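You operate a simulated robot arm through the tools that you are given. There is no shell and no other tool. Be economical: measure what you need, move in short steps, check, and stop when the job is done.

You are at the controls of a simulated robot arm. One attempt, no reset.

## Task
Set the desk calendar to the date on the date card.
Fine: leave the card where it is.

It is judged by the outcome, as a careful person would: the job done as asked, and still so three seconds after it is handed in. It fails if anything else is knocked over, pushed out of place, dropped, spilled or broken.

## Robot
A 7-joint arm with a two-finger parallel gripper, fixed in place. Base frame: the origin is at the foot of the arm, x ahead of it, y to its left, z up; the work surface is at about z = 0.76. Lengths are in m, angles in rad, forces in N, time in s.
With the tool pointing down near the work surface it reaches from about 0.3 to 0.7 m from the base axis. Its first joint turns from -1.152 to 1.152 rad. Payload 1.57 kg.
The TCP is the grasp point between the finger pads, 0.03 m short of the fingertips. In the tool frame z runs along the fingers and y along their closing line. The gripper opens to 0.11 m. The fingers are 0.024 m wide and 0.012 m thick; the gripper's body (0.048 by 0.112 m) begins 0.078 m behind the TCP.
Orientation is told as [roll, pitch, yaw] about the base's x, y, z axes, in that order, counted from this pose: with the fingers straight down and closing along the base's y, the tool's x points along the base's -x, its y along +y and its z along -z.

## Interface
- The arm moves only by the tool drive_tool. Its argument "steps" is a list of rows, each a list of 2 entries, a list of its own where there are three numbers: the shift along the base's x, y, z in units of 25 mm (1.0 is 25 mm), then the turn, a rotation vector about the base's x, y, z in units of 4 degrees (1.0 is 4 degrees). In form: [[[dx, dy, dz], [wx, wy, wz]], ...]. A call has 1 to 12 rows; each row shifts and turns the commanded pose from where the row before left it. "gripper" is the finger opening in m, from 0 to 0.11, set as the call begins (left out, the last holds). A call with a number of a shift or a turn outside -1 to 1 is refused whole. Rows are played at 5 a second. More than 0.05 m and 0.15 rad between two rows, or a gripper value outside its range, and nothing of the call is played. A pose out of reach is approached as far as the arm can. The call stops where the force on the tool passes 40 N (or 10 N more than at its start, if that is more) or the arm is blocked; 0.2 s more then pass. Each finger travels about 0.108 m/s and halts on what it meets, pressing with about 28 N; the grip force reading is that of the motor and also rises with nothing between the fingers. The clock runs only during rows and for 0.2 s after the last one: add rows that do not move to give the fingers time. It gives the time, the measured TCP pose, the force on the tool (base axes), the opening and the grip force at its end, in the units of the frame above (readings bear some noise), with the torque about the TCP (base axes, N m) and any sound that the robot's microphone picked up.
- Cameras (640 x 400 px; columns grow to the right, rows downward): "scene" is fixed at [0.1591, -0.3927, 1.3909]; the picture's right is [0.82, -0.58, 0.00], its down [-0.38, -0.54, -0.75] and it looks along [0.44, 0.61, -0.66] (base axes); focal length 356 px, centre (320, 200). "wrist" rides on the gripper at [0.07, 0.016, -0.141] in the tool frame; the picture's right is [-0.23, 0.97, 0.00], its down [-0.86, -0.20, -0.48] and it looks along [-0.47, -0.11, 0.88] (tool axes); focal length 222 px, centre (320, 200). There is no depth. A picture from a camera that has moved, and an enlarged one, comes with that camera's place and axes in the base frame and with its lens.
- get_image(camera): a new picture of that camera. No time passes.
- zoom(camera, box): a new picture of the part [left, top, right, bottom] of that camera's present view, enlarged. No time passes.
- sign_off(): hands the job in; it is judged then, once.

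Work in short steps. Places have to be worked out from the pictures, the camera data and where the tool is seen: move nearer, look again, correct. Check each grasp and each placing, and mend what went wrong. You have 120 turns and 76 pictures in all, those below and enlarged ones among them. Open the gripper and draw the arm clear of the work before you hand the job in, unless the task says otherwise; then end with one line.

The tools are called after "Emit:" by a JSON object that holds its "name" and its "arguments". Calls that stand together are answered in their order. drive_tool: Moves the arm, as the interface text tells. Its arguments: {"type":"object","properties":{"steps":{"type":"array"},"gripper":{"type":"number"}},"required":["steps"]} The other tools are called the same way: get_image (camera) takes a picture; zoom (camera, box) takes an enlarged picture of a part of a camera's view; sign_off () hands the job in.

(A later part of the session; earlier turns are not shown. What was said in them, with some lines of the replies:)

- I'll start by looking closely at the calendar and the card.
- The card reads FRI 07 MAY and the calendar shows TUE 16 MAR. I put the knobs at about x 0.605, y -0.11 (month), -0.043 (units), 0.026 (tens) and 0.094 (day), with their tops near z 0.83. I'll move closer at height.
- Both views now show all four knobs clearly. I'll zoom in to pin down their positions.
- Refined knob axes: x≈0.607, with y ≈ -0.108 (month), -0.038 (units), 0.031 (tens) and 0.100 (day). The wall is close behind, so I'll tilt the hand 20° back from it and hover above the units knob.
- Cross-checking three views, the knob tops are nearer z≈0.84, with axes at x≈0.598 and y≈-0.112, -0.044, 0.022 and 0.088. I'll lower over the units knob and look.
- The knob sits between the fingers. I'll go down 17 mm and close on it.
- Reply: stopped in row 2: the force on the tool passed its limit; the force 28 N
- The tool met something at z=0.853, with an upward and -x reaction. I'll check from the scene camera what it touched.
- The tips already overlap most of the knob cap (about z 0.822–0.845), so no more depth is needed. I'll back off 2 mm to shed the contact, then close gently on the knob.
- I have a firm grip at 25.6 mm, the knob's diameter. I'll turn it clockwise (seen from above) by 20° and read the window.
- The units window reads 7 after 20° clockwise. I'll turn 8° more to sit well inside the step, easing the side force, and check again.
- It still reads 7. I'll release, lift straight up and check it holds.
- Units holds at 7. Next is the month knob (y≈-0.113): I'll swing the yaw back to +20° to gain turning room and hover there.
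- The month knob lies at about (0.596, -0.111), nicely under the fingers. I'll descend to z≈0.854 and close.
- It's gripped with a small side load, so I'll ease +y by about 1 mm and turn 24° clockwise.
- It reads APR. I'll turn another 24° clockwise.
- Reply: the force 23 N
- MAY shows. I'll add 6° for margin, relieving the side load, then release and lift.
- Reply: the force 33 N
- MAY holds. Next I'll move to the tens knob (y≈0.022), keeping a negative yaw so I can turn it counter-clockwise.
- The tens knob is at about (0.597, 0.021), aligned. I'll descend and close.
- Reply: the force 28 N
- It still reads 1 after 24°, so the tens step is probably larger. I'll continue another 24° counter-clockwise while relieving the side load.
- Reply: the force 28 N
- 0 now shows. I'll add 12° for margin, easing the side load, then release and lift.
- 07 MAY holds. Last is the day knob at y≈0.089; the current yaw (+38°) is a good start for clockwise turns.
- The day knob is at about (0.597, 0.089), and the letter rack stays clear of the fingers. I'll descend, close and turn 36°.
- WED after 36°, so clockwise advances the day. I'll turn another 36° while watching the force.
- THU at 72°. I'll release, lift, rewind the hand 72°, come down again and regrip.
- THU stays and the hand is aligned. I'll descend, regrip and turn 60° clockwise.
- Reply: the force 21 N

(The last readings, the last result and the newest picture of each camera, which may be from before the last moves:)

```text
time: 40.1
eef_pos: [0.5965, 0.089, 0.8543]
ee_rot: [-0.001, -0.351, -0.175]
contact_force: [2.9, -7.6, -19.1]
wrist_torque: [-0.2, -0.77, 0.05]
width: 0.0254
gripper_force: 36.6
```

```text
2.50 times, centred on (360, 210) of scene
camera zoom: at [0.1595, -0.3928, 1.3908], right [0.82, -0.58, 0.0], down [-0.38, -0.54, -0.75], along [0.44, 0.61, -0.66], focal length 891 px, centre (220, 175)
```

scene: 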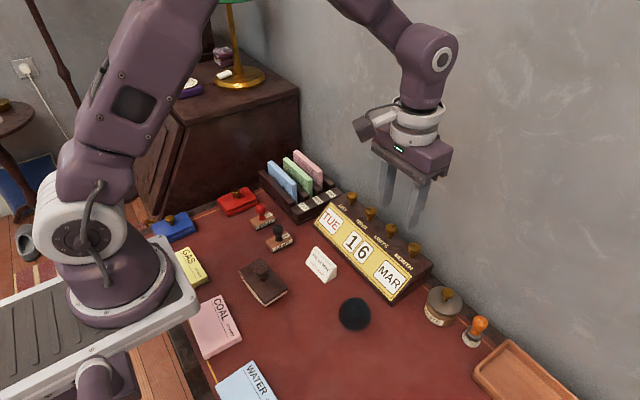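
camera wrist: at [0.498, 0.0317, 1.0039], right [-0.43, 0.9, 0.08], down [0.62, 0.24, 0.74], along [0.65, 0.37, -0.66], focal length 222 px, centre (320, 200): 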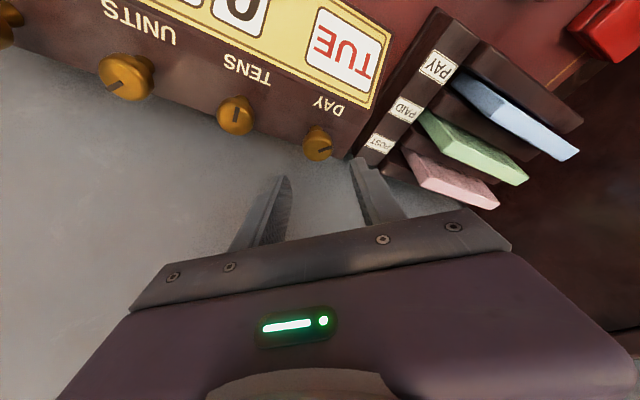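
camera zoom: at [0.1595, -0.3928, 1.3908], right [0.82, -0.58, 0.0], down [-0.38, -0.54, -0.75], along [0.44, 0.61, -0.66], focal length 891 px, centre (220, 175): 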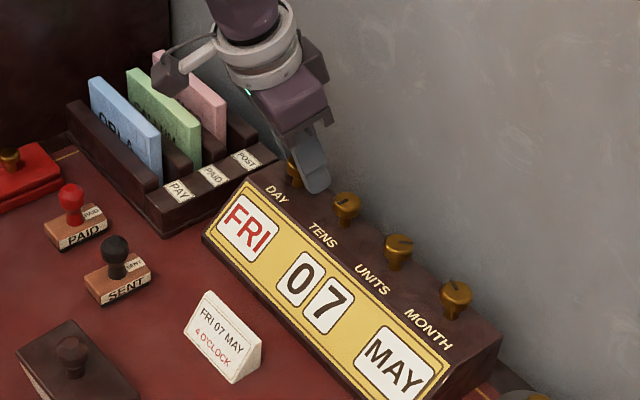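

FRI 07 MAY is showing. I'll add 8° of margin on the day knob, then release and lift clear.

Emit:
{"name": "drive_tool", "arguments": {"steps": [[[0, -0.03, 0], [0, 0, -1]], [[0, 0, 0], [0, 0, -1]], [[0, 0, 0], [0, 0, 0]]]}}

Emit:
{"name": "drive_tool", "arguments": {"steps": [[[0, 0, 0], [0, 0, 0]], [[0, 0, 0], [0, 0, 0]], [[0, 0, 0.8], [0, 0, 0]], [[0, 0, 0.8], [0, 0, 0]], [[0, 0, 1], [0, 0, 0]], [[-0.5, 0, 1], [0, 0, 0]], [[-1, 0, 1], [0, 0, 0]], [[-1, 0, 1], [0, 0, 0]], [[-1, 0, 0.5], [0, 0, 0]]], "gripper": 0.05}}

Emit:
{"name": "zoom", "arguments": {"camera": "scene", "box": [300, 160, 450, 310]}}

Emit:
{"name": "get_image", "arguments": {"camera": "scene"}}

Emit:
{"name": "get_image", "arguments": {"camera": "wrist"}}

```text
time: 40.9
eef_pos: [0.5961, 0.0889, 0.8542]
ee_rot: [-0.002, -0.352, -0.315]
contact_force: [-1.4, -7.3, -22.8]
wrist_torque: [-0.19, -0.24, 0.01]
width: 0.0253
gripper_force: 36.9
```

```text
time: 42.9
eef_pos: [0.5099, 0.0906, 1.0043]
ee_rot: [0.0, -0.353, -0.314]
contact_force: [0.1, 1.4, 0.0]
wrist_torque: [0.0, 0.01, 0.02]
width: 0.0498
gripper_force: 0.0
```

```text
2.67 times, centred on (375, 235) of scene
camera zoom: at [0.1591, -0.3927, 1.3909], right [0.82, -0.58, 0.0], down [-0.38, -0.54, -0.75], along [0.44, 0.61, -0.66], focal length 950 px, centre (173, 107)
```

zoom: 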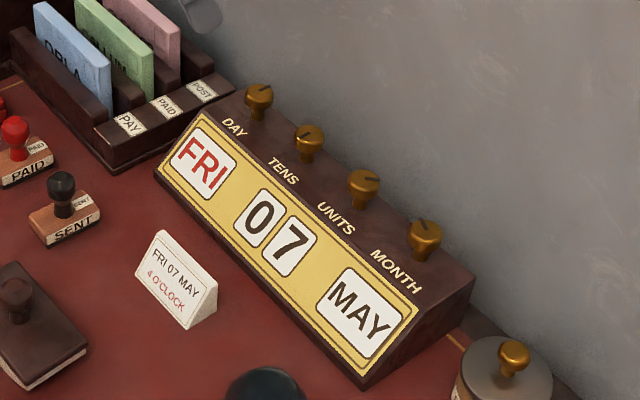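

```text
36 pictures are left
```

scene: 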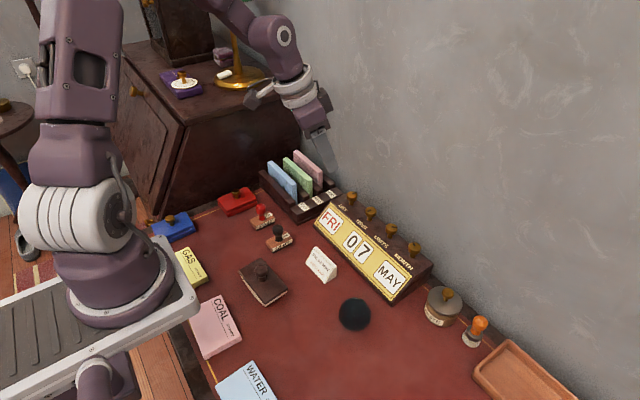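

```text
35 pictures are left
camera wrist: at [0.406, 0.14, 1.1131], right [0.5, 0.86, 0.08], down [0.54, -0.39, 0.74], along [0.67, -0.33, -0.66], focal length 222 px, centre (320, 200)
```

wrist: 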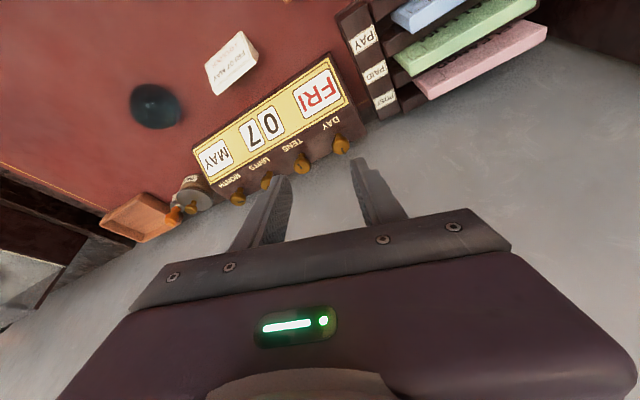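

The calendar reads FRI 07 MAY with the hand clear, and everything else is in its place. I'll open the gripper fully, wait a moment and look once more before handing in.

Emit:
{"name": "drive_tool", "arguments": {"steps": [[[0, 0, 0.5], [0, 0, 0]], [[0, 0, 0], [0, 0, 0]], [[0, 0, 0], [0, 0, 0]], [[0, 0, 0], [0, 0, 0]], [[0, 0, 0], [0, 0, 0]], [[0, 0, 0], [0, 0, 0]], [[0, 0, 0], [0, 0, 0]], [[0, 0, 0], [0, 0, 0]], [[0, 0, 0], [0, 0, 0]], [[0, 0, 0], [0, 0, 0]]], "gripper": 0.11}}

Emit:
{"name": "zoom", "arguments": {"camera": "scene", "box": [300, 160, 450, 310]}}

```text
time: 45.1
eef_pos: [0.5094, 0.0882, 1.0167]
ee_rot: [0.001, -0.354, -0.315]
contact_force: [0.8, 0.4, 0.0]
wrist_torque: [0.01, 0.01, -0.03]
width: 0.1097
gripper_force: 0.0
```

```text
2.67 times, centred on (375, 235) of scene
camera zoom: at [0.1591, -0.3927, 1.3909], right [0.82, -0.58, 0.0], down [-0.38, -0.54, -0.75], along [0.44, 0.61, -0.66], focal length 950 px, centre (173, 107)
```

zoom: 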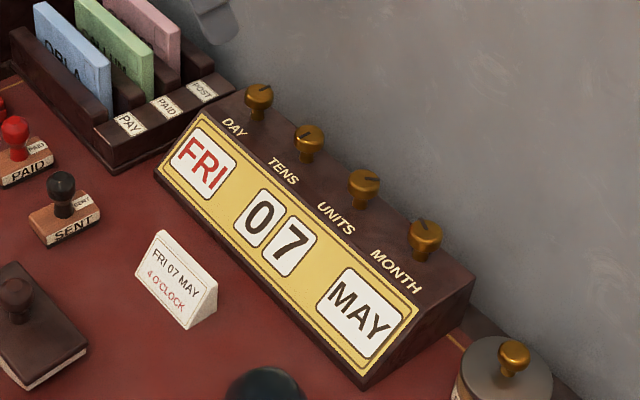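

The reading is stable at FRI 07 MAY and the arm is clear, so I'm handing in.

Emit:
{"name": "sign_off", "arguments": {}}

```text
The job is handed in.
```

The desk calendar now reads FRI 07 MAY, matching the date card; the card wasn't moved and nothing else was disturbed.
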